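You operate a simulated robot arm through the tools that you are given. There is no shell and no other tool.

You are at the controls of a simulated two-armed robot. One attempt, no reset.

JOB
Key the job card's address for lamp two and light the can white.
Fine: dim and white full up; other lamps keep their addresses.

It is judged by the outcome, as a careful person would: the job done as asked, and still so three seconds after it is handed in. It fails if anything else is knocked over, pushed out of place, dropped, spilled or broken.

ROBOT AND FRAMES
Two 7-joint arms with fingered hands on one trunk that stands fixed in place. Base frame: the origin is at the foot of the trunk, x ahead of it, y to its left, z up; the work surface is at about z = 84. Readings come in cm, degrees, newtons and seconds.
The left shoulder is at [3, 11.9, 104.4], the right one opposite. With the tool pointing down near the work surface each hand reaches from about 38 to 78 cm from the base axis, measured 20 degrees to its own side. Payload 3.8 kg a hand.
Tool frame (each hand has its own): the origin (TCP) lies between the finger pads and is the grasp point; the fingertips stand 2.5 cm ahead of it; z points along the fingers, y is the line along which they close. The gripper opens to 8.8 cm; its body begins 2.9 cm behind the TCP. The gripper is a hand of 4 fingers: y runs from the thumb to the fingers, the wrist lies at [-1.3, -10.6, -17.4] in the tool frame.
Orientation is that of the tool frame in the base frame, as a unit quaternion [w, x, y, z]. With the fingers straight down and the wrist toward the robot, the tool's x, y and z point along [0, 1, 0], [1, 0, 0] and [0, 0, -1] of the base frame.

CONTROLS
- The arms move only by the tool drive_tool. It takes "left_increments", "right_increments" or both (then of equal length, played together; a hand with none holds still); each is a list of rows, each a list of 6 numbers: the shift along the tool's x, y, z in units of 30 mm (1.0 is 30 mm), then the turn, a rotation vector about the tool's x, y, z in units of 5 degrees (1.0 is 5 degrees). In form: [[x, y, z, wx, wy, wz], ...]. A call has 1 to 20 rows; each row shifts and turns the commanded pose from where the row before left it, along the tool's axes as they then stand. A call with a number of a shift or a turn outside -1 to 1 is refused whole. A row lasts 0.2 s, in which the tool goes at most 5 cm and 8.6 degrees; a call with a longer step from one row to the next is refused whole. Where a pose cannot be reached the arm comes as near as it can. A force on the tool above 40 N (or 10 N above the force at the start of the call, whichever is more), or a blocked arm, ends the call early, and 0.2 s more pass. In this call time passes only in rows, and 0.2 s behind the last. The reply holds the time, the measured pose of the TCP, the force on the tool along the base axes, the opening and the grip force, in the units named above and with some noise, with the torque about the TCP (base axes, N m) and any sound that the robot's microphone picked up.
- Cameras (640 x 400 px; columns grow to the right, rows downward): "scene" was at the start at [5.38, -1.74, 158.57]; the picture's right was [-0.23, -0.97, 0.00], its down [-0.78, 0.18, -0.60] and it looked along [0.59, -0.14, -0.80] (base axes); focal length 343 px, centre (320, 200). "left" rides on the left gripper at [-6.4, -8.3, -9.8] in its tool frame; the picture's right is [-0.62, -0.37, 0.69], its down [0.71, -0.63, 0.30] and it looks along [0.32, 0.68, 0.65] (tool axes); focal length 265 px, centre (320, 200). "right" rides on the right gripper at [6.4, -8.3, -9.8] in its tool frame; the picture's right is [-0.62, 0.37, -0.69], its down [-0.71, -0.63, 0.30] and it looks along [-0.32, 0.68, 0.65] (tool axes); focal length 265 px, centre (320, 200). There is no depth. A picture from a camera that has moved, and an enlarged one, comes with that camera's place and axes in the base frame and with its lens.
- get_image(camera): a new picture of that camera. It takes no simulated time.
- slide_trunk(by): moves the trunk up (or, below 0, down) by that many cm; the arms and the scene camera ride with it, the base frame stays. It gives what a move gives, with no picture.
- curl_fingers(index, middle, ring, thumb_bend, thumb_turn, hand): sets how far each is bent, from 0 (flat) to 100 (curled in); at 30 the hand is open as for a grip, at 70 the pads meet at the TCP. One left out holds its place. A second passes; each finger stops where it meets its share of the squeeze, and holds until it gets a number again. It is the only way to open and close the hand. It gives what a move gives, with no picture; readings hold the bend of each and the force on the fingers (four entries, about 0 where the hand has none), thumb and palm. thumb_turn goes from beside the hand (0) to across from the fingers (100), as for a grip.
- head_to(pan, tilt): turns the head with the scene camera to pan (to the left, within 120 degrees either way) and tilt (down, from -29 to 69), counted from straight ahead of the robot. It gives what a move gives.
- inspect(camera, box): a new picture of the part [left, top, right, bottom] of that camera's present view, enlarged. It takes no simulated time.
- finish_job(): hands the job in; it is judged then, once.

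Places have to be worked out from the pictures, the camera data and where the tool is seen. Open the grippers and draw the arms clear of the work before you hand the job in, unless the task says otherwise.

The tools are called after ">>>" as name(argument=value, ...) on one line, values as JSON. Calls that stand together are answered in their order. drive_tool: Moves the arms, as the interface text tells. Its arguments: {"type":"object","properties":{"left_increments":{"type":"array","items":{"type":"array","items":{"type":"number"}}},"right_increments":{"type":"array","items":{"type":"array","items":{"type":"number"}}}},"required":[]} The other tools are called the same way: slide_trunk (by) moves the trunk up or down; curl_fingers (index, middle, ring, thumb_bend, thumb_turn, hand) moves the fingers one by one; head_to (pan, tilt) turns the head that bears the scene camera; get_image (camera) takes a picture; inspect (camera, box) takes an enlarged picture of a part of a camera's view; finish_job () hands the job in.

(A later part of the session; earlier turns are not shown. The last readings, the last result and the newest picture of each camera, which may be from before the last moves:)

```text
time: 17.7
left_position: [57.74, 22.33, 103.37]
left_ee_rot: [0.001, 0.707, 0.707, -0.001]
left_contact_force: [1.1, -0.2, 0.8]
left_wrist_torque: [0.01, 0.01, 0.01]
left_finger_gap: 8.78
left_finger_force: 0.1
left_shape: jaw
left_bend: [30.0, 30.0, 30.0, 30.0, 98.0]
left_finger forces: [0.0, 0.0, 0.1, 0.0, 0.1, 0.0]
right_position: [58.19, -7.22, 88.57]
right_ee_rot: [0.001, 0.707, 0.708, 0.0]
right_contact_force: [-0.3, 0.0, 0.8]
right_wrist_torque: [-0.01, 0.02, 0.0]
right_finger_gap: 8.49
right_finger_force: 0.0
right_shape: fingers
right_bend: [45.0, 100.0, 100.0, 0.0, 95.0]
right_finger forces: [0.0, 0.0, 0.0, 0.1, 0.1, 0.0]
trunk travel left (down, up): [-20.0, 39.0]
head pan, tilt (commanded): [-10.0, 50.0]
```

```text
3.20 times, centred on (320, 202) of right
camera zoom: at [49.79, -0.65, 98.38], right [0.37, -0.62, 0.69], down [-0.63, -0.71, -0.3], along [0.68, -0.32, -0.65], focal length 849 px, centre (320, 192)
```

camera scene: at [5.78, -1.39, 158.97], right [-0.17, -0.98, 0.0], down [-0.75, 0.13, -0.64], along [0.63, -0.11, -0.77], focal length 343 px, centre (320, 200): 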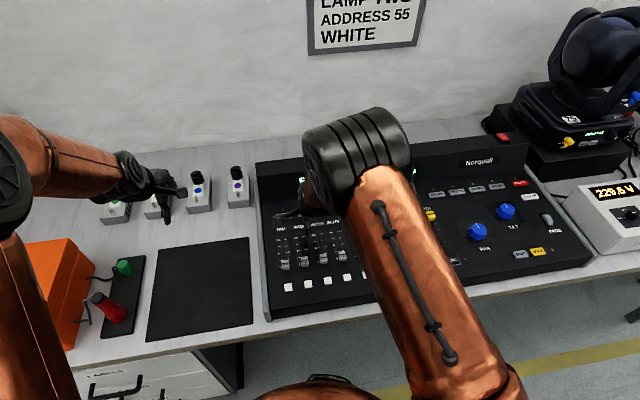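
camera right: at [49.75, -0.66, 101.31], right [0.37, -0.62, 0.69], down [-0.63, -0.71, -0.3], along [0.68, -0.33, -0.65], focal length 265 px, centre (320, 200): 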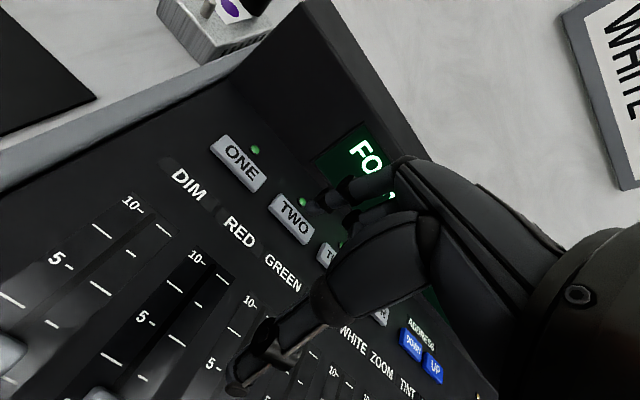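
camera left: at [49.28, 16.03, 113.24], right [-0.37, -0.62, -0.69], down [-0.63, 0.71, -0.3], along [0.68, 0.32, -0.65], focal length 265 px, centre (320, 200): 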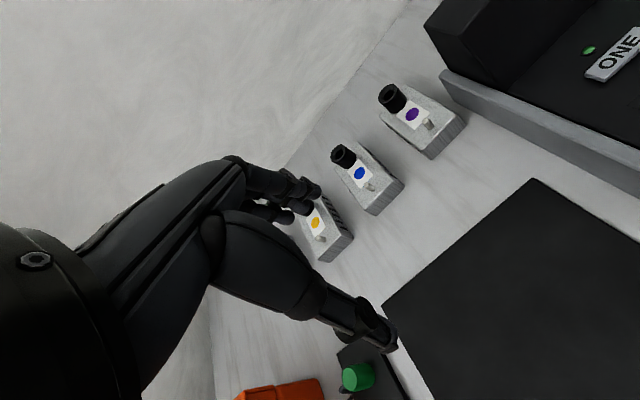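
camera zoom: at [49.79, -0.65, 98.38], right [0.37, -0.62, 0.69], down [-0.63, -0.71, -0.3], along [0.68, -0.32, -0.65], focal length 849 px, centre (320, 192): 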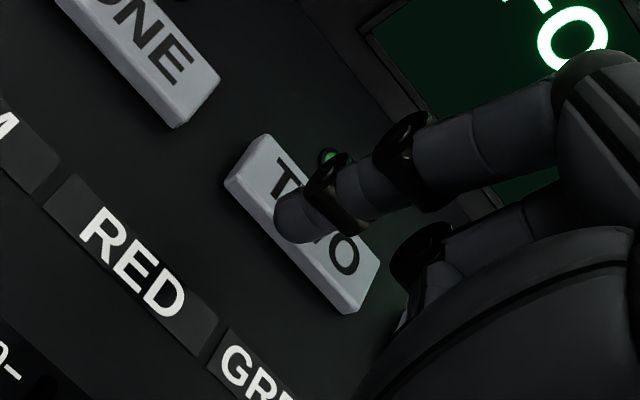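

Still no contact; I continue 6 mm down with a small forward correction of 2 mm.

>>> drive_tool(right_increments=[[0, 0.07, 0.07, 0, 0, 0], [0, 0, 0.07, 0, 0, 0], [0, 0, 0.06, 0, 0, 0]])

>>> inspect(camera="right", box=[220, 140, 420, 265])

```text
time: 18.5
left_position: [57.76, 22.43, 103.35]
left_ee_rot: [0.0, 0.707, 0.707, 0.0]
left_contact_force: [-0.5, 0.6, 0.6]
left_wrist_torque: [0.01, 0.01, 0.02]
left_finger_gap: 8.77
left_finger_force: 0.0
left_shape: jaw
left_bend: [30.0, 30.0, 30.0, 30.0, 98.0]
left_finger forces: [0.1, 0.0, 0.1, 0.0, 0.1, 0.1]
right_position: [58.49, -7.14, 87.88]
right_ee_rot: [0.0, 0.707, 0.707, 0.0]
right_contact_force: [0.2, 0.3, -0.2]
right_wrist_torque: [0.0, 0.0, 0.0]
right_finger_gap: 8.49
right_finger_force: 0.0
right_shape: fingers
right_bend: [45.0, 100.0, 100.0, 0.0, 95.0]
right_finger forces: [0.1, 0.0, 0.0, 0.1, 0.0, 0.1]
trunk travel left (down, up): [-20.0, 39.0]
head pan, tilt (commanded): [-10.0, 50.0]
```

```text
3.20 times, centred on (320, 202) of right
camera zoom: at [50.0, -0.64, 97.76], right [0.37, -0.62, 0.69], down [-0.63, -0.71, -0.3], along [0.68, -0.32, -0.65], focal length 849 px, centre (320, 192)
```

zoom: 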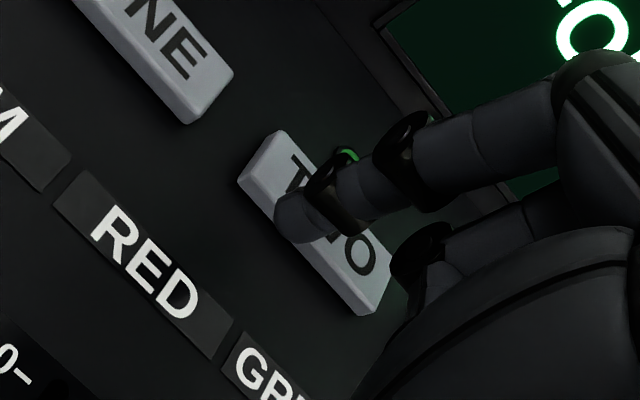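

No contact yet and the tip is drifting about 6 mm left and near of the button's centre, so the tip is less deep than I assumed. I correct forward 6 mm and right 5 mm, then lower further.

>>> drive_tool(right_increments=[[-0.1, 0.1, 0, 0, 0, 0], [-0.07, 0.1, 0, 0, 0, 0], [0, 0, 0.1, 0, 0, 0], [0, 0, 0.1, 0, 0, 0]])

>>> inspect(camera="right", box=[220, 140, 420, 265])

```text
time: 19.5
left_position: [57.67, 22.38, 103.5]
left_ee_rot: [0.0, 0.707, 0.708, 0.0]
left_contact_force: [-0.2, -0.6, 0.0]
left_wrist_torque: [0.01, 0.0, 0.0]
left_finger_gap: 8.75
left_finger_force: 0.1
left_shape: jaw
left_bend: [30.0, 30.0, 30.0, 30.0, 98.0]
left_finger forces: [0.0, 0.0, 0.0, 0.0, 0.0, 0.0]
right_position: [59.04, -7.54, 87.26]
right_ee_rot: [-0.001, 0.707, 0.707, 0.0]
right_contact_force: [0.2, -0.3, 0.5]
right_wrist_torque: [0.0, -0.04, 0.01]
right_finger_gap: 8.47
right_finger_force: 0.5
right_shape: fingers
right_bend: [45.0, 100.0, 100.0, 0.0, 95.0]
right_finger forces: [1.0, 0.1, 0.1, 0.0, 0.0, 0.0]
trunk travel left (down, up): [-20.0, 39.0]
head pan, tilt (commanded): [-10.0, 50.0]
```

```text
3.20 times, centred on (320, 202) of right
camera zoom: at [50.59, -1.16, 97.2], right [0.37, -0.62, 0.69], down [-0.63, -0.71, -0.3], along [0.68, -0.32, -0.65], focal length 849 px, centre (320, 192)
```

zoom: 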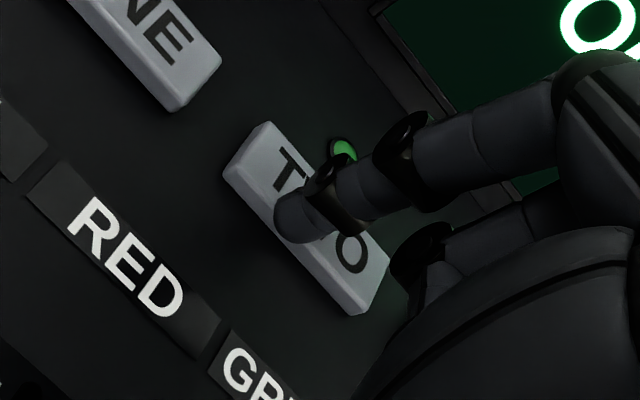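

The index finger now reads 1.0 N: contact with TWO at TCP z ≈ 87.25. I press 3 mm further, hold, and release.

>>> drive_tool(right_increments=[[0, 0, 0.05, 0, 0, 0], [0, 0, 0.05, 0, 0, 0]])

>>> inspect(camera="right", box=[220, 140, 420, 265])

```text
time: 20.1
left_position: [57.74, 22.31, 103.58]
left_ee_rot: [0.0, 0.708, 0.707, -0.001]
left_contact_force: [-0.4, 0.1, 0.2]
left_wrist_torque: [0.02, -0.01, 0.03]
left_finger_gap: 8.74
left_finger_force: 0.0
left_shape: jaw
left_bend: [30.0, 30.0, 30.0, 30.0, 98.0]
left_finger forces: [0.1, 0.0, 0.0, 0.0, 0.0, 0.1]
right_position: [58.9, -7.68, 87.05]
right_ee_rot: [0.001, 0.708, 0.707, 0.001]
right_contact_force: [-0.1, -0.4, 3.8]
right_wrist_torque: [0.04, -0.13, 0.02]
right_finger_gap: 8.49
right_finger_force: 1.4
right_shape: fingers
right_bend: [45.0, 100.0, 100.0, 0.0, 95.0]
right_finger forces: [3.7, 0.0, 0.0, 0.0, 0.0, 0.0]
trunk travel left (down, up): [-20.0, 39.0]
head pan, tilt (commanded): [-10.0, 50.0]
heard: click
```

```text
3.20 times, centred on (320, 202) of right
camera zoom: at [50.56, -1.16, 96.95], right [0.37, -0.62, 0.69], down [-0.63, -0.71, -0.31], along [0.68, -0.32, -0.65], focal length 849 px, centre (320, 192)
```

zoom: 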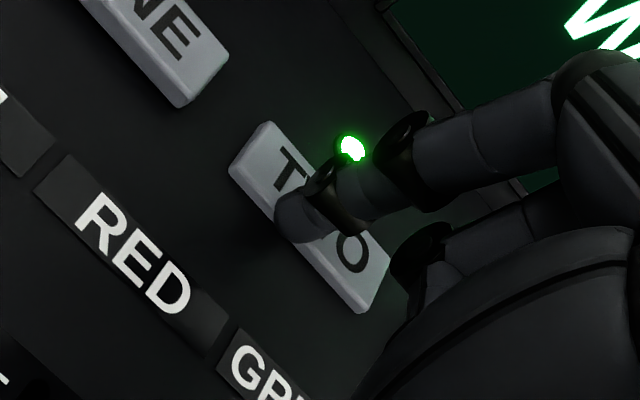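

A click and TWO's lamp lit. I lift 7 cm and move right to above the address buttons, then read the display.

>>> drive_tool(right_increments=[[0, 0, -0.8, 0, 0, 0], [0, 0, -0.9, 0, 0, 0], [-1, 0, -0.6, 0, 0, 0], [-1, 0, 0, 0, 0, 0], [-1, 0, 0, 0, 0, 0], [-1, 0, 0, 0, 0, 0], [-1, 0, 0, 0, 0, 0], [-1, 0, 0, 0, 0, 0], [-1, 0, 0, 0, 0, 0], [-1, 0, 0, 0, 0, 0]])

>>> get_image(camera="scene")

>>> get_image(camera="right")

```text
time: 22.3
left_position: [57.77, 22.23, 103.34]
left_ee_rot: [-0.001, 0.707, 0.708, 0.0]
left_contact_force: [0.3, 0.1, 0.2]
left_wrist_torque: [0.03, 0.02, -0.02]
left_finger_gap: 8.75
left_finger_force: 0.1
left_shape: jaw
left_bend: [30.0, 30.0, 30.0, 30.0, 98.0]
left_finger forces: [0.0, 0.1, 0.0, 0.1, 0.0, 0.0]
right_position: [58.91, -31.77, 93.88]
right_ee_rot: [0.0, 0.707, 0.707, 0.0]
right_contact_force: [-0.1, 0.4, 0.2]
right_wrist_torque: [-0.02, -0.02, 0.0]
right_finger_gap: 8.5
right_finger_force: 0.1
right_shape: fingers
right_bend: [45.0, 100.0, 100.0, 0.0, 95.0]
right_finger forces: [0.0, 0.1, 0.1, 0.0, 0.1, 0.0]
trunk travel left (down, up): [-20.0, 39.0]
head pan, tilt (commanded): [-10.0, 50.0]
```

```text
taken
camera scene: at [5.74, -1.5, 158.97], right [-0.17, -0.98, 0.0], down [-0.75, 0.13, -0.64], along [0.63, -0.11, -0.77], focal length 343 px, centre (320, 200)
```

scene: 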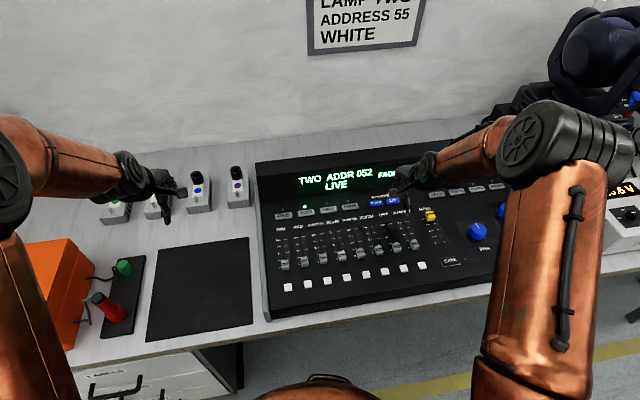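

```text
taken
camera right: at [50.51, -25.3, 103.86], right [0.37, -0.62, 0.69], down [-0.63, -0.71, -0.3], along [0.68, -0.32, -0.65], focal length 265 px, centre (320, 200)
```

right: 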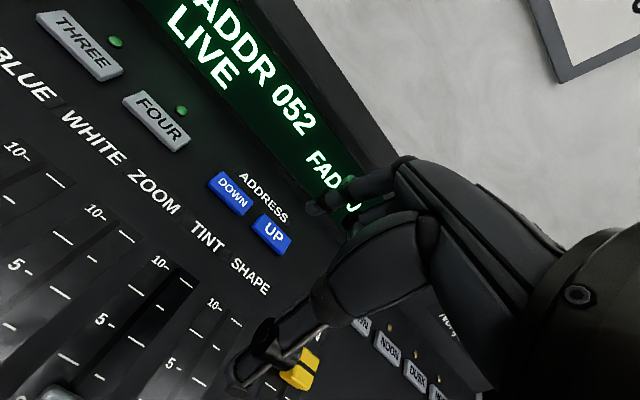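

The display reads TWO ADDR 052 with only TWO's lamp lit, so three UP presses are needed. UP is at about (62.9, -32.5, 85); I lower to just above it and check alignment.

>>> drive_tool(right_increments=[[-0.3, 0.05, 0.4, 0, 0, 0], [0, 0, 0.5, 0, 0, 0], [0, 0, 0.5, 0, 0, 0], [0, 0, 0.4, 0, 0, 0], [0, 0, 0.2, 0, 0, 0]])

>>> inspect(camera="right", box=[220, 140, 420, 265])

```text
time: 23.5
left_position: [57.78, 22.37, 103.39]
left_ee_rot: [0.001, 0.706, 0.708, 0.0]
left_contact_force: [0.0, -0.1, 0.1]
left_wrist_torque: [-0.03, -0.02, 0.0]
left_finger_gap: 8.76
left_finger_force: 0.1
left_shape: jaw
left_bend: [30.0, 30.0, 30.0, 30.0, 98.0]
left_finger forces: [0.0, 0.0, 0.0, 0.0, 0.0, 0.0]
right_position: [58.96, -32.51, 87.93]
right_ee_rot: [0.001, 0.707, 0.707, 0.0]
right_contact_force: [-0.1, -0.1, -0.5]
right_wrist_torque: [0.02, -0.06, 0.0]
right_finger_gap: 8.52
right_finger_force: 0.2
right_shape: fingers
right_bend: [45.0, 100.0, 100.0, 0.0, 95.0]
right_finger forces: [0.0, 0.1, 0.0, 0.0, 0.1, 0.0]
trunk travel left (down, up): [-20.0, 39.0]
head pan, tilt (commanded): [-10.0, 50.0]
```

```text
3.20 times, centred on (320, 202) of right
camera zoom: at [50.72, -26.06, 97.76], right [0.37, -0.62, 0.69], down [-0.63, -0.71, -0.3], along [0.68, -0.32, -0.65], focal length 849 px, centre (320, 192)
```

zoom: 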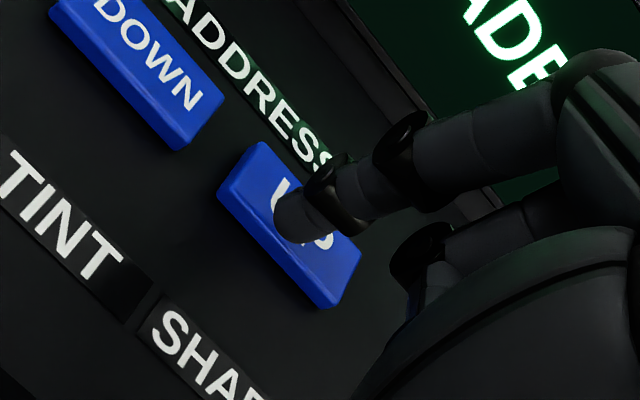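

The tip is centred over UP. I make one short press of about 9 mm down and back up.

>>> drive_tool(right_increments=[[0, 0, 0.2, 0, 0, 0], [0, 0, 0.1, 0, 0, 0], [0, 0, -0.3, 0, 0, 0]])

>>> get_image(camera="scene")

>>> inspect(camera="scene", box=[250, 150, 450, 275])

```text
time: 24.3
left_position: [57.67, 22.35, 103.41]
left_ee_rot: [0.0, 0.707, 0.707, 0.0]
left_contact_force: [1.1, -0.7, -0.7]
left_wrist_torque: [0.04, 0.01, 0.0]
left_finger_gap: 8.76
left_finger_force: 0.1
left_shape: jaw
left_bend: [30.0, 30.0, 30.0, 30.0, 98.0]
left_finger forces: [0.0, 0.1, 0.1, 0.0, 0.0, 0.1]
right_position: [59.05, -32.58, 87.9]
right_ee_rot: [0.0, 0.708, 0.706, 0.0]
right_contact_force: [0.5, 0.0, -0.2]
right_wrist_torque: [0.01, -0.05, -0.05]
right_finger_gap: 8.48
right_finger_force: 0.1
right_shape: fingers
right_bend: [45.0, 100.0, 100.0, 0.0, 95.0]
right_finger forces: [0.1, 0.0, 0.0, 0.1, 0.0, 0.0]
trunk travel left (down, up): [-20.0, 39.0]
head pan, tilt (commanded): [-10.0, 50.0]
heard: click
```

```text
taken
camera scene: at [5.75, -1.39, 158.97], right [-0.17, -0.98, 0.0], down [-0.75, 0.13, -0.64], along [0.63, -0.11, -0.77], focal length 343 px, centre (320, 200)
```

scene: 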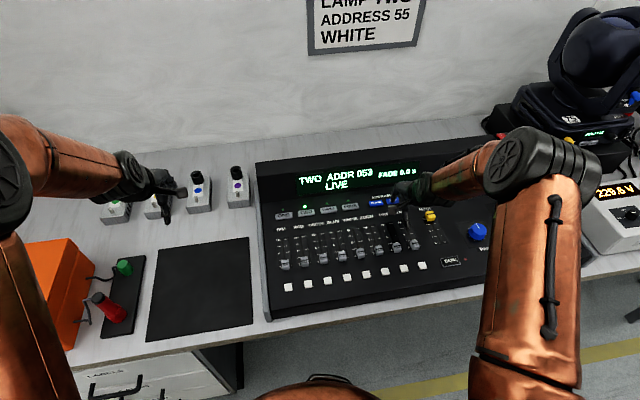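

```text
3.20 times, centred on (350, 212) of scene
camera zoom: at [5.75, -1.39, 158.97], right [-0.17, -0.98, 0.0], down [-0.75, 0.13, -0.64], along [0.63, -0.11, -0.77], focal length 1099 px, centre (224, 160)
```

zoom: 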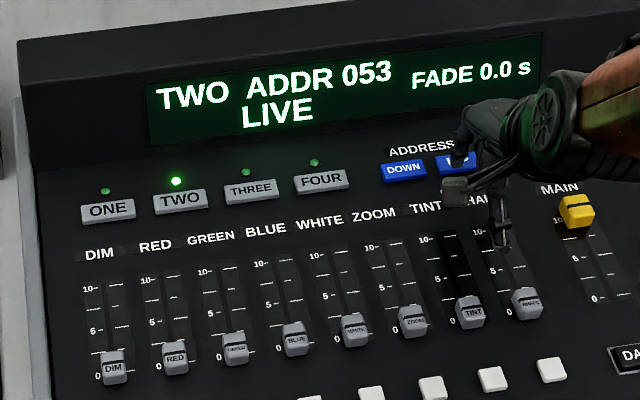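

The address stepped to 053 with one click. I repeat the same short press once and check.

>>> drive_tool(right_increments=[[0, 0, 0.2, 0, 0, 0], [0, 0, 0.1, 0, 0, 0], [0, 0, -0.3, 0, 0, 0]])

>>> inspect(camera="scene", box=[250, 150, 450, 275])

```text
time: 25.1
left_position: [57.62, 22.37, 103.42]
left_ee_rot: [0.0, 0.708, 0.707, 0.0]
left_contact_force: [0.3, 0.7, -0.2]
left_wrist_torque: [0.01, 0.0, 0.0]
left_finger_gap: 8.75
left_finger_force: 0.1
left_shape: jaw
left_bend: [30.0, 30.0, 30.0, 30.0, 98.0]
left_finger forces: [0.1, 0.0, 0.0, 0.1, 0.0, 0.1]
right_position: [59.12, -32.53, 87.84]
right_ee_rot: [0.0, 0.708, 0.706, -0.001]
right_contact_force: [0.0, 0.1, 0.1]
right_wrist_torque: [0.01, 0.02, -0.02]
right_finger_gap: 8.5
right_finger_force: 0.0
right_shape: fingers
right_bend: [45.0, 100.0, 100.0, 0.0, 95.0]
right_finger forces: [0.0, 0.0, 0.1, 0.0, 0.0, 0.0]
trunk travel left (down, up): [-20.0, 39.0]
head pan, tilt (commanded): [-10.0, 50.0]
heard: click
```

```text
3.20 times, centred on (350, 212) of scene
camera zoom: at [5.75, -1.39, 158.97], right [-0.17, -0.98, 0.0], down [-0.75, 0.13, -0.64], along [0.63, -0.11, -0.77], focal length 1099 px, centre (224, 160)
```

zoom: 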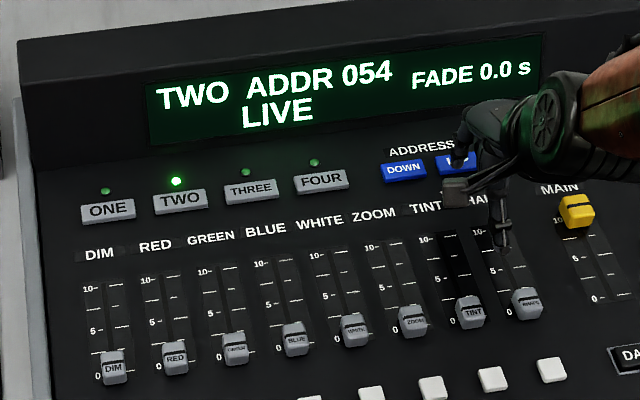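

Now 054; one more press brings it to 055.

>>> drive_tool(right_increments=[[0, 0, 0.2, 0, 0, 0], [0, 0, 0.1, 0, 0, 0], [0, 0, -0.3, 0, 0, 0]])

>>> inspect(camera="scene", box=[250, 150, 450, 275])

```text
time: 25.9
left_position: [57.72, 22.28, 103.42]
left_ee_rot: [0.001, 0.707, 0.707, 0.0]
left_contact_force: [1.2, -0.5, 0.3]
left_wrist_torque: [0.01, -0.03, 0.0]
left_finger_gap: 8.76
left_finger_force: 0.0
left_shape: jaw
left_bend: [30.0, 30.0, 30.0, 30.0, 98.0]
left_finger forces: [0.0, 0.1, 0.0, 0.0, 0.1, 0.1]
right_position: [59.02, -32.53, 87.9]
right_ee_rot: [-0.001, 0.708, 0.706, -0.001]
right_contact_force: [-0.1, -0.3, 0.2]
right_wrist_torque: [0.0, -0.04, 0.01]
right_finger_gap: 8.49
right_finger_force: 0.0
right_shape: fingers
right_bend: [45.0, 100.0, 100.0, 0.0, 95.0]
right_finger forces: [0.0, 0.0, 0.0, 0.0, 0.0, 0.0]
trunk travel left (down, up): [-20.0, 39.0]
head pan, tilt (commanded): [-10.0, 50.0]
heard: click
```

```text
3.20 times, centred on (350, 212) of scene
camera zoom: at [5.75, -1.39, 158.97], right [-0.17, -0.98, 0.0], down [-0.75, 0.13, -0.64], along [0.63, -0.11, -0.77], focal length 1099 px, centre (224, 160)
```

zoom: 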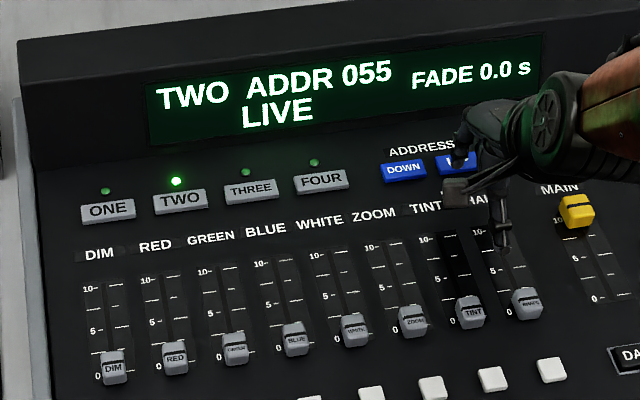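

The display reads TWO ADDR 055 and only TWO is lit. Next come the faders: I lift, bring the index fingertip over the gap in front of the WHITE cap at about (44.9, -18.6), and roll the hand 15° so the curled fingers clear the neighbouring caps.

>>> drive_tool(right_increments=[[0, 0, -1, 0, 0, 0], [0, 0, -1, 0, 0, 0], [0.795, -0.972, 0, 0, 0, 0], [0.795, -0.972, 0, 0, 0, 0], [0.795, -0.972, 0, 0, 0, 0], [0.795, -0.972, 0, 0, 0, 0], [0.795, -0.972, 0, 0, 0, 0], [0.795, -0.972, 0, 0, 0, 0], [0, 0, 0, 0, -1, 0], [0, 0, 0, 0, -1, 0], [0, 0, 0, 0, -1, 0]])

>>> get_image(camera="scene")

>>> get_image(camera="right")

```text
time: 28.3
left_position: [57.71, 22.38, 103.51]
left_ee_rot: [0.0, 0.707, 0.707, 0.0]
left_contact_force: [-0.4, 0.1, 0.4]
left_wrist_torque: [0.02, 0.01, -0.02]
left_finger_gap: 8.75
left_finger_force: 0.1
left_shape: jaw
left_bend: [30.0, 30.0, 30.0, 30.0, 98.0]
left_finger forces: [0.0, 0.1, 0.0, 0.0, 0.1, 0.1]
right_position: [41.55, -18.06, 93.94]
right_ee_rot: [0.093, 0.701, 0.701, -0.093]
right_contact_force: [0.7, 0.0, -0.2]
right_wrist_torque: [0.0, 0.01, -0.01]
right_finger_gap: 8.49
right_finger_force: 0.0
right_shape: fingers
right_bend: [45.0, 100.0, 100.0, 0.0, 95.0]
right_finger forces: [0.0, 0.0, 0.1, 0.1, 0.0, 0.0]
trunk travel left (down, up): [-20.0, 39.0]
head pan, tilt (commanded): [-10.0, 50.0]
```

```text
taken
camera scene: at [5.77, -1.3, 158.97], right [-0.17, -0.98, 0.0], down [-0.75, 0.13, -0.64], along [0.63, -0.11, -0.77], focal length 343 px, centre (320, 200)
```

scene: 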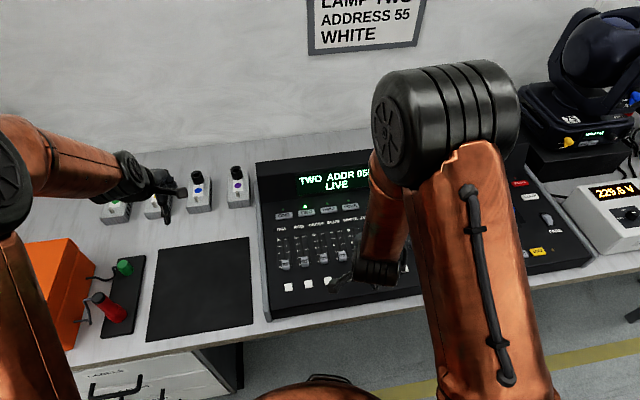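

```text
taken
camera right: at [33.22, -9.29, 101.78], right [0.37, -0.42, 0.83], down [-0.63, -0.77, -0.11], along [0.68, -0.48, -0.55], focal length 265 px, centre (320, 200)
```

right: 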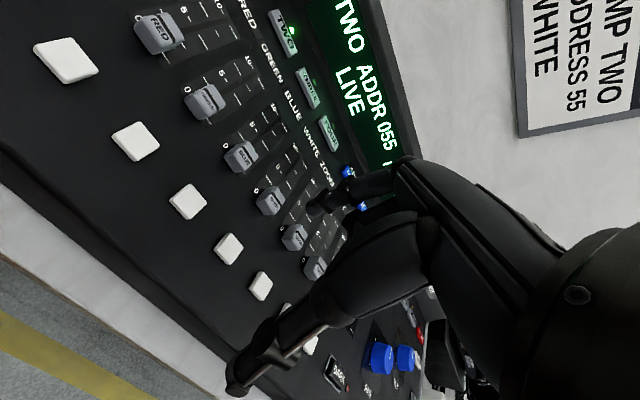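

The rolled hand is placed well: WHITE's cap is at about (47.6, -18.9) and its flash button at (41.8, -18.6), with the fingertip above the gap between them. I lower 4.5 cm straight down and look.

>>> drive_tool(right_increments=[[0.13, 0, 0.483, 0, 0, 0], [0.13, 0, 0.483, 0, 0, 0], [0.13, 0, 0.483, 0, 0, 0]])

>>> inspect(camera="right", box=[200, 110, 440, 260])

>>> inspect(camera="scene", box=[250, 190, 450, 315])

```text
time: 29.1
left_position: [57.7, 22.4, 103.46]
left_ee_rot: [0.001, 0.707, 0.707, 0.0]
left_contact_force: [0.1, -0.2, -1.2]
left_wrist_torque: [-0.01, 0.0, 0.0]
left_finger_gap: 8.74
left_finger_force: 0.1
left_shape: jaw
left_bend: [30.0, 30.0, 30.0, 30.0, 98.0]
left_finger forces: [0.0, 0.0, 0.0, 0.0, 0.1, 0.0]
right_position: [41.62, -18.17, 89.37]
right_ee_rot: [0.092, 0.701, 0.701, -0.092]
right_contact_force: [-0.4, -0.1, 0.6]
right_wrist_torque: [0.0, 0.01, 0.0]
right_finger_gap: 8.47
right_finger_force: 0.1
right_shape: fingers
right_bend: [45.0, 100.0, 100.0, 0.0, 95.0]
right_finger forces: [0.1, 0.0, 0.1, 0.0, 0.0, 0.0]
trunk travel left (down, up): [-20.0, 39.0]
head pan, tilt (commanded): [-10.0, 50.0]
```

```text
2.67 times, centred on (320, 185) of right
camera zoom: at [33.21, -9.31, 97.23], right [0.37, -0.42, 0.83], down [-0.63, -0.77, -0.11], along [0.68, -0.48, -0.55], focal length 708 px, centre (320, 240)
```

zoom: 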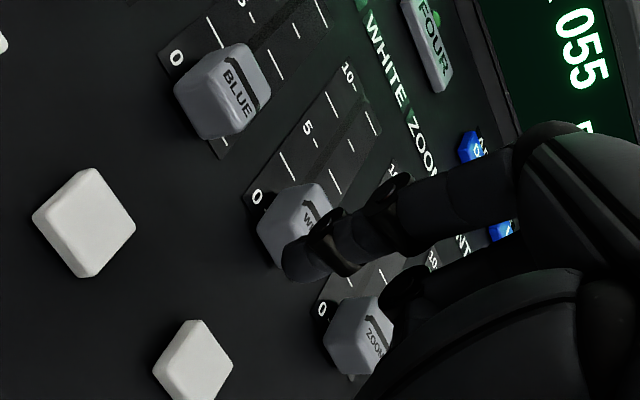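

```text
3.20 times, centred on (350, 252) of scene
camera zoom: at [5.8, -1.38, 158.96], right [-0.17, -0.98, 0.0], down [-0.75, 0.13, -0.64], along [0.63, -0.11, -0.77], focal length 1099 px, centre (224, 32)
```

zoom: 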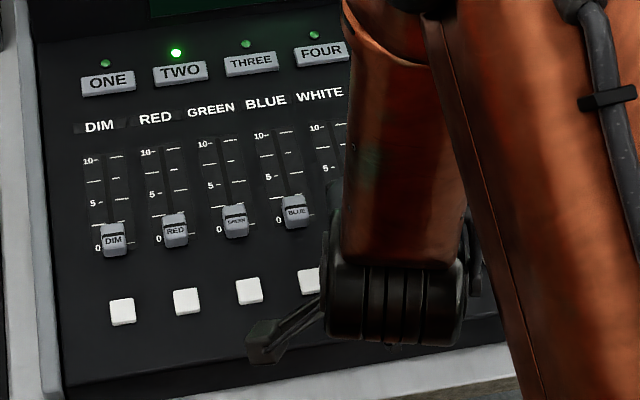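

The tip is just in front-left of the WHITE cap and about 2 cm above the panel. I lower 2 cm more with a 4 mm shift to the right.

>>> drive_tool(right_increments=[[-0.129, 0, 0.035, 0, 0, 0], [0.0865, 0, 0.322, 0, 0, 0], [0.0865, 0, 0.322, 0, 0, 0]])

>>> inspect(camera="right", box=[200, 110, 440, 260])

```text
time: 29.9
left_position: [57.83, 22.29, 103.35]
left_ee_rot: [0.0, 0.708, 0.707, 0.0]
left_contact_force: [-0.3, 0.5, 0.3]
left_wrist_torque: [0.03, 0.02, -0.01]
left_finger_gap: 8.75
left_finger_force: 0.2
left_shape: jaw
left_bend: [30.0, 30.0, 30.0, 30.0, 98.0]
left_finger forces: [0.1, 0.1, 0.1, 0.0, 0.0, 0.1]
right_position: [41.53, -18.49, 87.43]
right_ee_rot: [0.093, 0.702, 0.701, -0.092]
right_contact_force: [0.1, -0.2, -1.1]
right_wrist_torque: [0.01, -0.02, -0.04]
right_finger_gap: 8.5
right_finger_force: 0.0
right_shape: fingers
right_bend: [45.0, 100.0, 100.0, 0.0, 95.0]
right_finger forces: [0.1, 0.1, 0.0, 0.0, 0.0, 0.1]
trunk travel left (down, up): [-20.0, 39.0]
head pan, tilt (commanded): [-10.0, 50.0]
```

```text
2.67 times, centred on (320, 185) of right
camera zoom: at [33.18, -9.79, 95.27], right [0.37, -0.42, 0.83], down [-0.63, -0.77, -0.11], along [0.68, -0.48, -0.55], focal length 708 px, centre (320, 240)
```

zoom: 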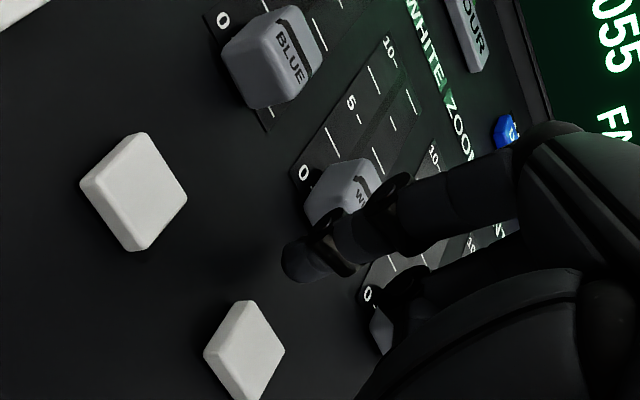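

The tip is in line with the WHITE cap and about 1.9 cm in front of it. I lower another 5 mm, watching for panel contact, then check.

>>> drive_tool(right_increments=[[0.0216, 0, 0.0805, 0, 0, 0], [0.0216, 0, 0.0805, 0, 0, 0]])

>>> inspect(camera="right", box=[200, 110, 440, 260])

```text
time: 30.5
left_position: [57.72, 22.19, 103.38]
left_ee_rot: [0.001, 0.707, 0.707, -0.001]
left_contact_force: [-0.1, -0.1, -0.4]
left_wrist_torque: [0.01, -0.02, 0.0]
left_finger_gap: 8.76
left_finger_force: 0.0
left_shape: jaw
left_bend: [30.0, 30.0, 30.0, 30.0, 98.0]
left_finger forces: [0.1, 0.1, 0.1, 0.0, 0.1, 0.0]
right_position: [41.55, -18.49, 86.86]
right_ee_rot: [0.093, 0.702, 0.7, -0.093]
right_contact_force: [0.2, -0.2, -0.6]
right_wrist_torque: [-0.03, -0.01, 0.01]
right_finger_gap: 8.51
right_finger_force: 0.1
right_shape: fingers
right_bend: [45.0, 100.0, 100.0, 0.0, 95.0]
right_finger forces: [0.0, 0.0, 0.0, 0.0, 0.0, 0.1]
trunk travel left (down, up): [-20.0, 39.0]
head pan, tilt (commanded): [-10.0, 50.0]
```

```text
2.67 times, centred on (320, 185) of right
camera zoom: at [33.17, -9.77, 94.8], right [0.37, -0.42, 0.83], down [-0.63, -0.77, -0.11], along [0.68, -0.48, -0.55], focal length 708 px, centre (320, 240)
```

zoom: 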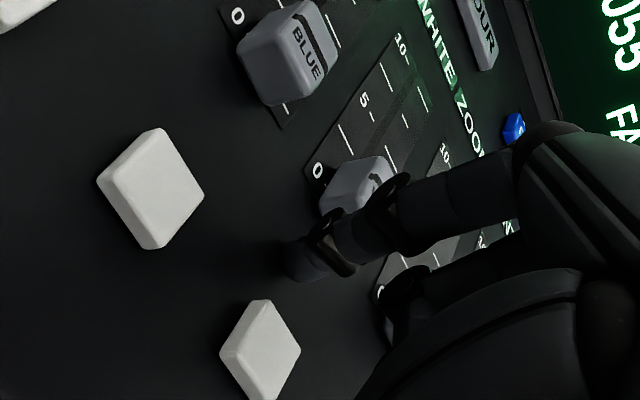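

No panel contact yet and the tip sits level with the cap's lower half. I push forward 2.4 cm slowly and check whether the cap moves.

>>> drive_tool(right_increments=[[0, 0.2, 0, 0, 0, 0], [0, 0.2, 0, 0, 0, 0], [0, 0.2, 0, 0, 0, 0], [0, 0.2, 0, 0, 0, 0]])

>>> get_image(camera="right")

>>> inspect(camera="right", box=[200, 110, 440, 260])

```text
time: 31.5
left_position: [57.72, 22.37, 103.42]
left_ee_rot: [-0.001, 0.707, 0.708, 0.0]
left_contact_force: [0.5, -0.9, -0.6]
left_wrist_torque: [0.02, 0.0, 0.0]
left_finger_gap: 8.75
left_finger_force: 0.0
left_shape: jaw
left_bend: [30.0, 30.0, 30.0, 30.0, 98.0]
left_finger forces: [0.1, 0.0, 0.0, 0.0, 0.1, 0.1]
right_position: [43.99, -18.61, 86.88]
right_ee_rot: [0.092, 0.701, 0.701, -0.092]
right_contact_force: [0.2, 0.2, 0.2]
right_wrist_torque: [-0.03, -0.01, 0.02]
right_finger_gap: 8.42
right_finger_force: 0.2
right_shape: fingers
right_bend: [46.0, 100.0, 100.0, 0.0, 95.0]
right_finger forces: [0.2, 0.0, 0.1, 0.0, 0.0, 0.0]
trunk travel left (down, up): [-20.0, 39.0]
head pan, tilt (commanded): [-10.0, 50.0]
```

```text
taken
camera right: at [35.6, -9.8, 94.78], right [0.37, -0.42, 0.83], down [-0.63, -0.77, -0.11], along [0.68, -0.48, -0.55], focal length 265 px, centre (320, 200)
```

right: 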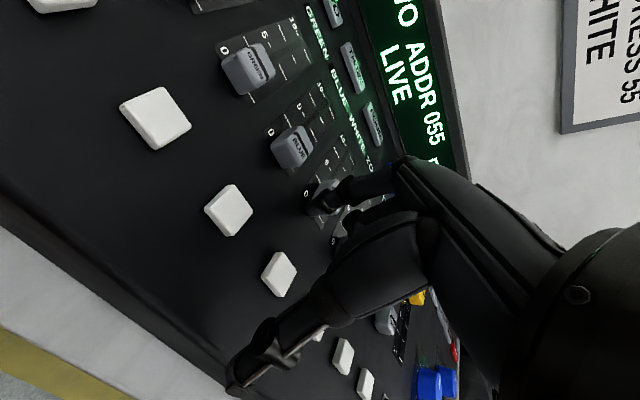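

```text
2.67 times, centred on (320, 185) of right
camera zoom: at [35.6, -9.8, 94.78], right [0.37, -0.42, 0.83], down [-0.63, -0.77, -0.11], along [0.68, -0.48, -0.55], focal length 708 px, centre (320, 240)
```

zoom: 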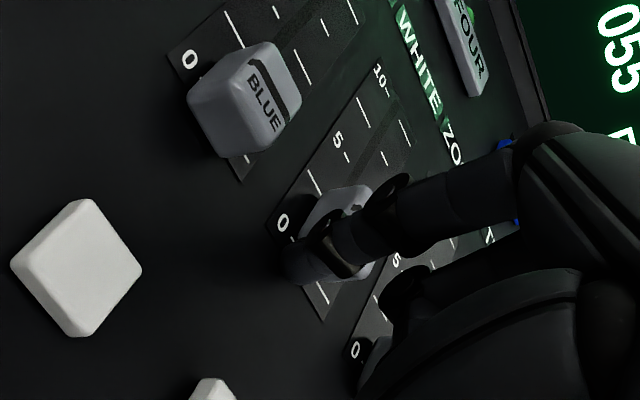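

The index reads light contact and the cap has begun to move away from 0. I keep pushing 3.6 cm more.

>>> drive_tool(right_increments=[[0, 0.2, 0, 0, 0, 0], [0, 0.2, 0, 0, 0, 0], [0, 0.2, 0, 0, 0, 0], [0, 0.2, 0, 0, 0, 0], [0, 0.2, 0, 0, 0, 0], [0, 0.2, 0, 0, 0, 0]])

>>> get_image(camera="right")

>>> inspect(camera="right", box=[200, 110, 440, 260])

```text
time: 32.9
left_position: [57.75, 22.21, 103.35]
left_ee_rot: [0.0, 0.707, 0.707, 0.0]
left_contact_force: [0.0, 0.0, 0.1]
left_wrist_torque: [0.02, 0.01, 0.02]
left_finger_gap: 8.72
left_finger_force: 0.1
left_shape: jaw
left_bend: [30.0, 30.0, 30.0, 30.0, 98.0]
left_finger forces: [0.0, 0.1, 0.0, 0.0, 0.1, 0.0]
right_position: [47.59, -18.57, 86.85]
right_ee_rot: [0.092, 0.701, 0.701, -0.093]
right_contact_force: [0.4, 0.8, 0.0]
right_wrist_torque: [0.01, -0.02, -0.03]
right_finger_gap: 8.44
right_finger_force: 0.1
right_shape: fingers
right_bend: [46.0, 100.0, 100.0, 0.0, 95.0]
right_finger forces: [0.2, 0.1, 0.1, 0.0, 0.1, 0.0]
trunk travel left (down, up): [-20.0, 39.0]
head pan, tilt (commanded): [-10.0, 50.0]
```

```text
taken
camera right: at [39.19, -9.82, 94.79], right [0.37, -0.42, 0.83], down [-0.63, -0.77, -0.11], along [0.68, -0.48, -0.55], focal length 265 px, centre (320, 200)
```

right: 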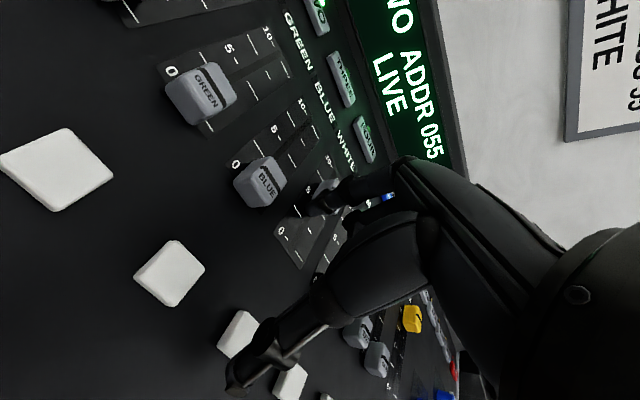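

```text
2.67 times, centred on (320, 185) of right
camera zoom: at [39.19, -9.82, 94.79], right [0.37, -0.42, 0.83], down [-0.63, -0.77, -0.11], along [0.68, -0.48, -0.55], focal length 708 px, centre (320, 240)
```

zoom: 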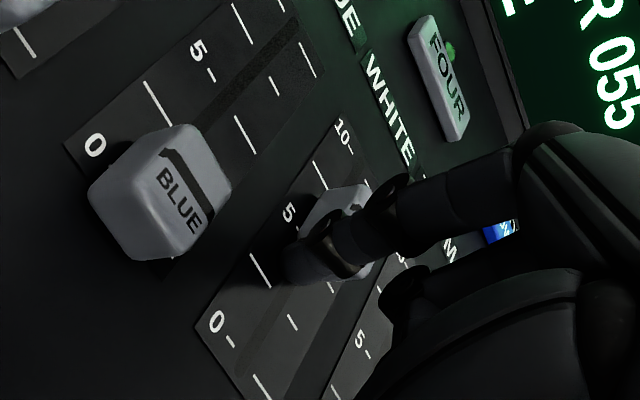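

The WHITE cap rides with the finger and is past 5. I push another 3.6 cm toward the end stop.

>>> drive_tool(right_increments=[[0, 0.2, 0, 0, 0, 0], [0, 0.2, 0, 0, 0, 0], [0, 0.2, 0, 0, 0, 0], [0, 0.2, 0, 0, 0, 0], [0, 0.2, 0, 0, 0, 0], [0, 0.15, 0, 0, 0, 0]])

>>> inspect(camera="right", box=[200, 110, 440, 260])

```text
time: 34.3
left_position: [57.78, 22.17, 103.36]
left_ee_rot: [0.0, 0.707, 0.707, -0.001]
left_contact_force: [-0.4, -0.3, -0.9]
left_wrist_torque: [0.0, -0.03, -0.01]
left_finger_gap: 8.78
left_finger_force: 0.0
left_shape: jaw
left_bend: [30.0, 30.0, 30.0, 30.0, 98.0]
left_finger forces: [0.0, 0.1, 0.0, 0.0, 0.0, 0.0]
right_position: [51.07, -18.54, 86.89]
right_ee_rot: [0.092, 0.702, 0.701, -0.092]
right_contact_force: [-1.3, 0.1, -0.8]
right_wrist_torque: [0.02, -0.02, 0.0]
right_finger_gap: 8.43
right_finger_force: 0.6
right_shape: fingers
right_bend: [46.0, 100.0, 100.0, 0.0, 95.0]
right_finger forces: [0.8, 0.1, 0.0, 0.0, 0.0, 0.0]
trunk travel left (down, up): [-20.0, 39.0]
head pan, tilt (commanded): [-10.0, 50.0]
```

```text
2.67 times, centred on (320, 185) of right
camera zoom: at [42.68, -9.81, 94.77], right [0.37, -0.42, 0.83], down [-0.63, -0.77, -0.11], along [0.68, -0.48, -0.55], focal length 708 px, centre (320, 240)
```

zoom: 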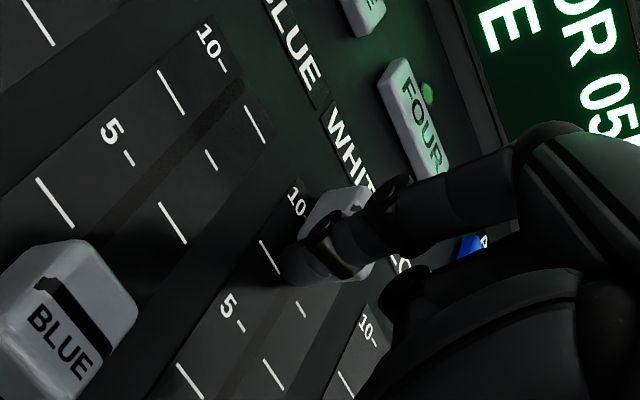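

The cap is at the 10 mark and force rises slightly. I push a few millimetres more in small steps to make sure it sits on its end stop.

>>> drive_tool(right_increments=[[0, 0.07, 0, 0, 0, 0], [0, 0.07, 0, 0, 0, 0]])

>>> inspect(camera="right", box=[200, 110, 440, 260])

```text
time: 34.9
left_position: [57.59, 22.3, 103.46]
left_ee_rot: [0.0, 0.707, 0.707, 0.0]
left_contact_force: [0.7, 0.8, 0.3]
left_wrist_torque: [0.0, 0.02, -0.01]
left_finger_gap: 8.75
left_finger_force: 0.0
left_shape: jaw
left_bend: [30.0, 30.0, 30.0, 30.0, 98.0]
left_finger forces: [0.0, 0.0, 0.0, 0.0, 0.0, 0.0]
right_position: [51.3, -18.58, 86.89]
right_ee_rot: [0.092, 0.701, 0.701, -0.092]
right_contact_force: [-4.6, 1.0, 3.1]
right_wrist_torque: [0.05, -0.03, 0.03]
right_finger_gap: 8.11
right_finger_force: 2.8
right_shape: fingers
right_bend: [48.0, 100.0, 100.0, 0.0, 95.0]
right_finger forces: [5.1, 0.0, 0.1, 0.0, 0.0, 0.0]
trunk travel left (down, up): [-20.0, 39.0]
head pan, tilt (commanded): [-10.0, 50.0]
```

```text
2.67 times, centred on (320, 185) of right
camera zoom: at [43.0, -9.78, 94.8], right [0.37, -0.42, 0.83], down [-0.63, -0.77, -0.11], along [0.68, -0.48, -0.55], focal length 708 px, centre (320, 240)
```

zoom: 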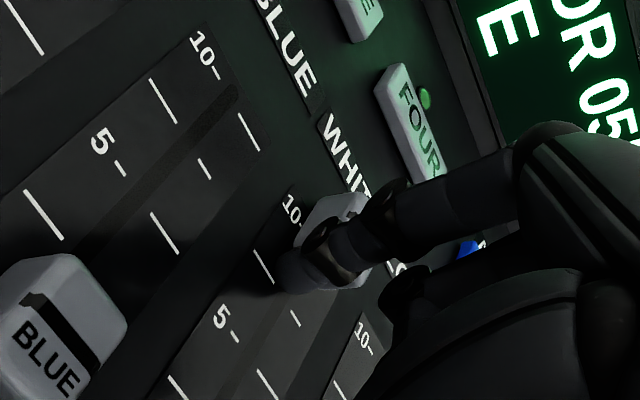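

WHITE is against its stop at 10 (5 N on the finger). I back off 1.5 cm, lift 6 cm and check the cap from the scene camera.

>>> drive_tool(right_increments=[[0, -0.25, 0, 0, 0, 0], [0, -0.3, 0, 0, 0, 0], [-0.173, 0, -0.644, 0, 0, 0], [-0.173, 0, -0.644, 0, 0, 0], [-0.173, 0, -0.644, 0, 0, 0]])

>>> get_image(camera="right")

>>> get_image(camera="scene")

```text
time: 36.1
left_position: [57.71, 22.25, 103.46]
left_ee_rot: [0.0, 0.707, 0.707, 0.0]
left_contact_force: [0.2, 0.1, 0.5]
left_wrist_torque: [0.01, -0.01, 0.01]
left_finger_gap: 8.77
left_finger_force: 0.0
left_shape: jaw
left_bend: [30.0, 30.0, 30.0, 30.0, 98.0]
left_finger forces: [0.1, 0.0, 0.0, 0.1, 0.1, 0.0]
right_position: [49.84, -18.66, 92.9]
right_ee_rot: [0.092, 0.702, 0.7, -0.093]
right_contact_force: [0.8, 0.2, -0.4]
right_wrist_torque: [-0.01, -0.03, 0.01]
right_finger_gap: 8.48
right_finger_force: 0.0
right_shape: fingers
right_bend: [45.0, 100.0, 100.0, 0.0, 95.0]
right_finger forces: [0.0, 0.1, 0.1, 0.0, 0.1, 0.0]
trunk travel left (down, up): [-20.0, 39.0]
head pan, tilt (commanded): [-10.0, 50.0]
```

```text
taken
camera right: at [41.41, -9.85, 100.85], right [0.37, -0.42, 0.83], down [-0.63, -0.77, -0.11], along [0.68, -0.48, -0.55], focal length 265 px, centre (320, 200)
```

right: 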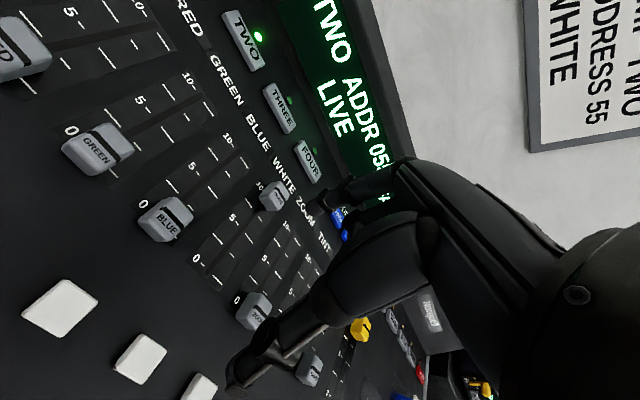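

```text
taken
camera scene: at [5.71, -1.37, 158.97], right [-0.17, -0.98, 0.0], down [-0.75, 0.13, -0.64], along [0.63, -0.11, -0.77], focal length 343 px, centre (320, 200)
```

scene: 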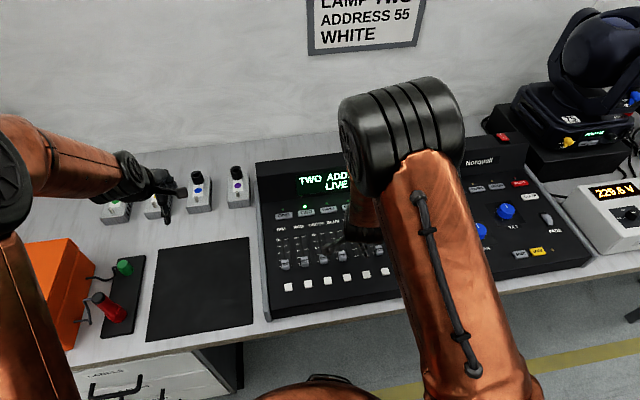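

WHITE stands at the top while BLUE, GREEN and ZOOM remain at 0, and the display still shows TWO. Now I carry the hand, at the same height and roll, to above the gap in front of the DIM cap (cap at about (47.6, -0.3)).

>>> drive_tool(right_increments=[[0.858, -0.4, -0.23, 0, 0, 0], [0.858, -0.4, -0.23, 0, 0, 0], [0.858, -0.4, -0.23, 0, 0, 0], [0.858, -0.4, -0.23, 0, 0, 0], [0.858, -0.4, -0.23, 0, 0, 0], [0.858, -0.4, -0.23, 0, 0, 0], [0.858, -0.4, -0.23, 0, 0, 0]])

>>> get_image(camera="right")

>>> get_image(camera="scene")

```text
time: 37.7
left_position: [57.72, 22.46, 103.46]
left_ee_rot: [0.0, 0.707, 0.707, 0.0]
left_contact_force: [-0.4, 0.4, -0.3]
left_wrist_torque: [-0.02, -0.01, -0.03]
left_finger_gap: 8.75
left_finger_force: 0.0
left_shape: jaw
left_bend: [30.0, 30.0, 30.0, 30.0, 98.0]
left_finger forces: [0.0, 0.1, 0.0, 0.0, 0.0, 0.0]
right_position: [41.33, 0.08, 92.84]
right_ee_rot: [0.092, 0.702, 0.7, -0.093]
right_contact_force: [-0.1, 0.1, -0.5]
right_wrist_torque: [0.0, -0.02, -0.02]
right_finger_gap: 8.49
right_finger_force: 0.0
right_shape: fingers
right_bend: [45.0, 100.0, 100.0, 0.0, 95.0]
right_finger forces: [0.1, 0.0, 0.0, 0.0, 0.0, 0.1]
trunk travel left (down, up): [-20.0, 39.0]
head pan, tilt (commanded): [-10.0, 50.0]
```

```text
taken
camera right: at [32.95, 8.88, 100.76], right [0.37, -0.42, 0.83], down [-0.63, -0.77, -0.11], along [0.68, -0.48, -0.55], focal length 265 px, centre (320, 200)
```

right: 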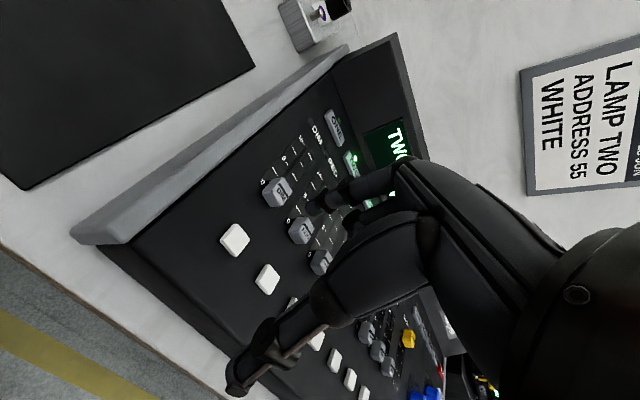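

```text
taken
camera scene: at [5.65, -1.27, 158.97], right [-0.17, -0.98, 0.0], down [-0.75, 0.13, -0.64], along [0.63, -0.11, -0.77], focal length 343 px, centre (320, 200)
```

scene: 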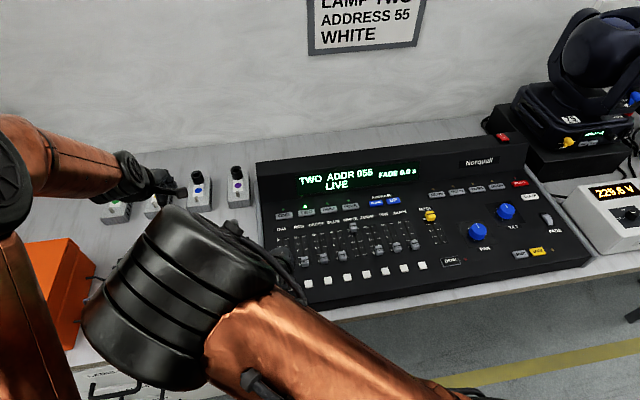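

The scene camera now shows TWO ADDR 055 and WHITE at the top clearly. DIM's cap is in line with the fingertip; I lower 4.5 cm and check.

>>> drive_tool(right_increments=[[0.18, 0.05, 0.483, 0, 0, 0], [0.13, 0, 0.483, 0, 0, 0], [0.13, 0, 0.483, 0, 0, 0]])

>>> inspect(camera="right", box=[200, 110, 440, 260])

```text
time: 38.5
left_position: [57.78, 22.49, 103.43]
left_ee_rot: [0.001, 0.707, 0.707, 0.0]
left_contact_force: [0.5, 1.1, 0.2]
left_wrist_torque: [-0.02, 0.0, -0.04]
left_finger_gap: 8.75
left_finger_force: 0.1
left_shape: jaw
left_bend: [30.0, 30.0, 30.0, 30.0, 98.0]
left_finger forces: [0.0, 0.0, 0.1, 0.0, 0.0, 0.0]
right_position: [41.56, 0.3, 88.24]
right_ee_rot: [0.093, 0.701, 0.701, -0.092]
right_contact_force: [0.1, -0.1, 0.2]
right_wrist_torque: [0.01, 0.0, -0.03]
right_finger_gap: 8.47
right_finger_force: 0.0
right_shape: fingers
right_bend: [45.0, 100.0, 100.0, 0.0, 95.0]
right_finger forces: [0.0, 0.0, 0.0, 0.1, 0.0, 0.0]
trunk travel left (down, up): [-20.0, 39.0]
head pan, tilt (commanded): [-10.0, 50.0]
```

```text
2.67 times, centred on (320, 185) of right
camera zoom: at [33.22, 9.03, 96.19], right [0.37, -0.42, 0.83], down [-0.63, -0.77, -0.11], along [0.68, -0.48, -0.55], focal length 708 px, centre (320, 240)
```

zoom: 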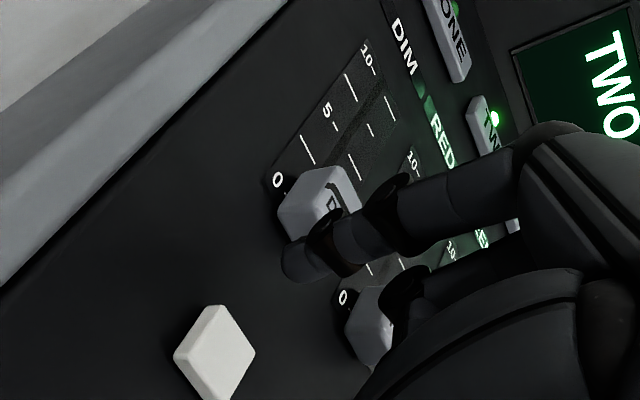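

The picture matches what I saw at the same stage with WHITE. I lower the last 1.35 cm to the same height used before.

>>> drive_tool(right_increments=[[0.058, 0, 0.217, 0, 0, 0], [0.058, 0, 0.217, 0, 0, 0]])

>>> inspect(camera="right", box=[200, 110, 440, 260])

```text
time: 39.1
left_position: [57.74, 22.26, 103.41]
left_ee_rot: [0.0, 0.707, 0.707, 0.0]
left_contact_force: [0.0, -0.6, 0.3]
left_wrist_torque: [0.03, 0.0, 0.0]
left_finger_gap: 8.76
left_finger_force: 0.1
left_shape: jaw
left_bend: [30.0, 30.0, 30.0, 30.0, 98.0]
left_finger forces: [0.0, 0.0, 0.0, 0.1, 0.0, 0.0]
right_position: [41.64, 0.23, 86.91]
right_ee_rot: [0.092, 0.702, 0.7, -0.092]
right_contact_force: [-0.1, 0.4, -0.1]
right_wrist_torque: [-0.01, -0.01, -0.01]
right_finger_gap: 8.5
right_finger_force: 0.0
right_shape: fingers
right_bend: [45.0, 100.0, 100.0, 0.0, 95.0]
right_finger forces: [0.1, 0.0, 0.0, 0.1, 0.0, 0.1]
trunk travel left (down, up): [-20.0, 39.0]
head pan, tilt (commanded): [-10.0, 50.0]
```

```text
2.67 times, centred on (320, 185) of right
camera zoom: at [33.2, 9.0, 94.89], right [0.37, -0.42, 0.83], down [-0.63, -0.77, -0.11], along [0.68, -0.48, -0.55], focal length 708 px, centre (320, 240)
```

zoom: 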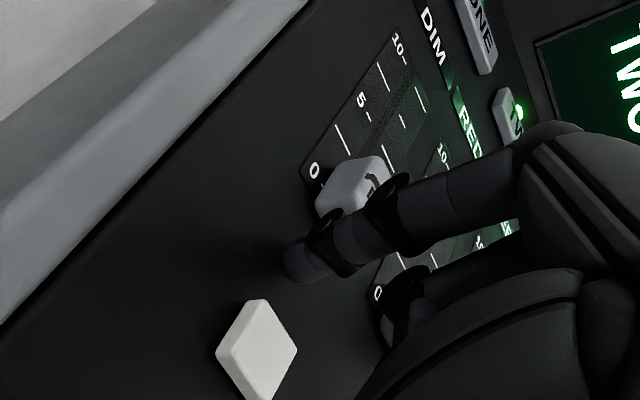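

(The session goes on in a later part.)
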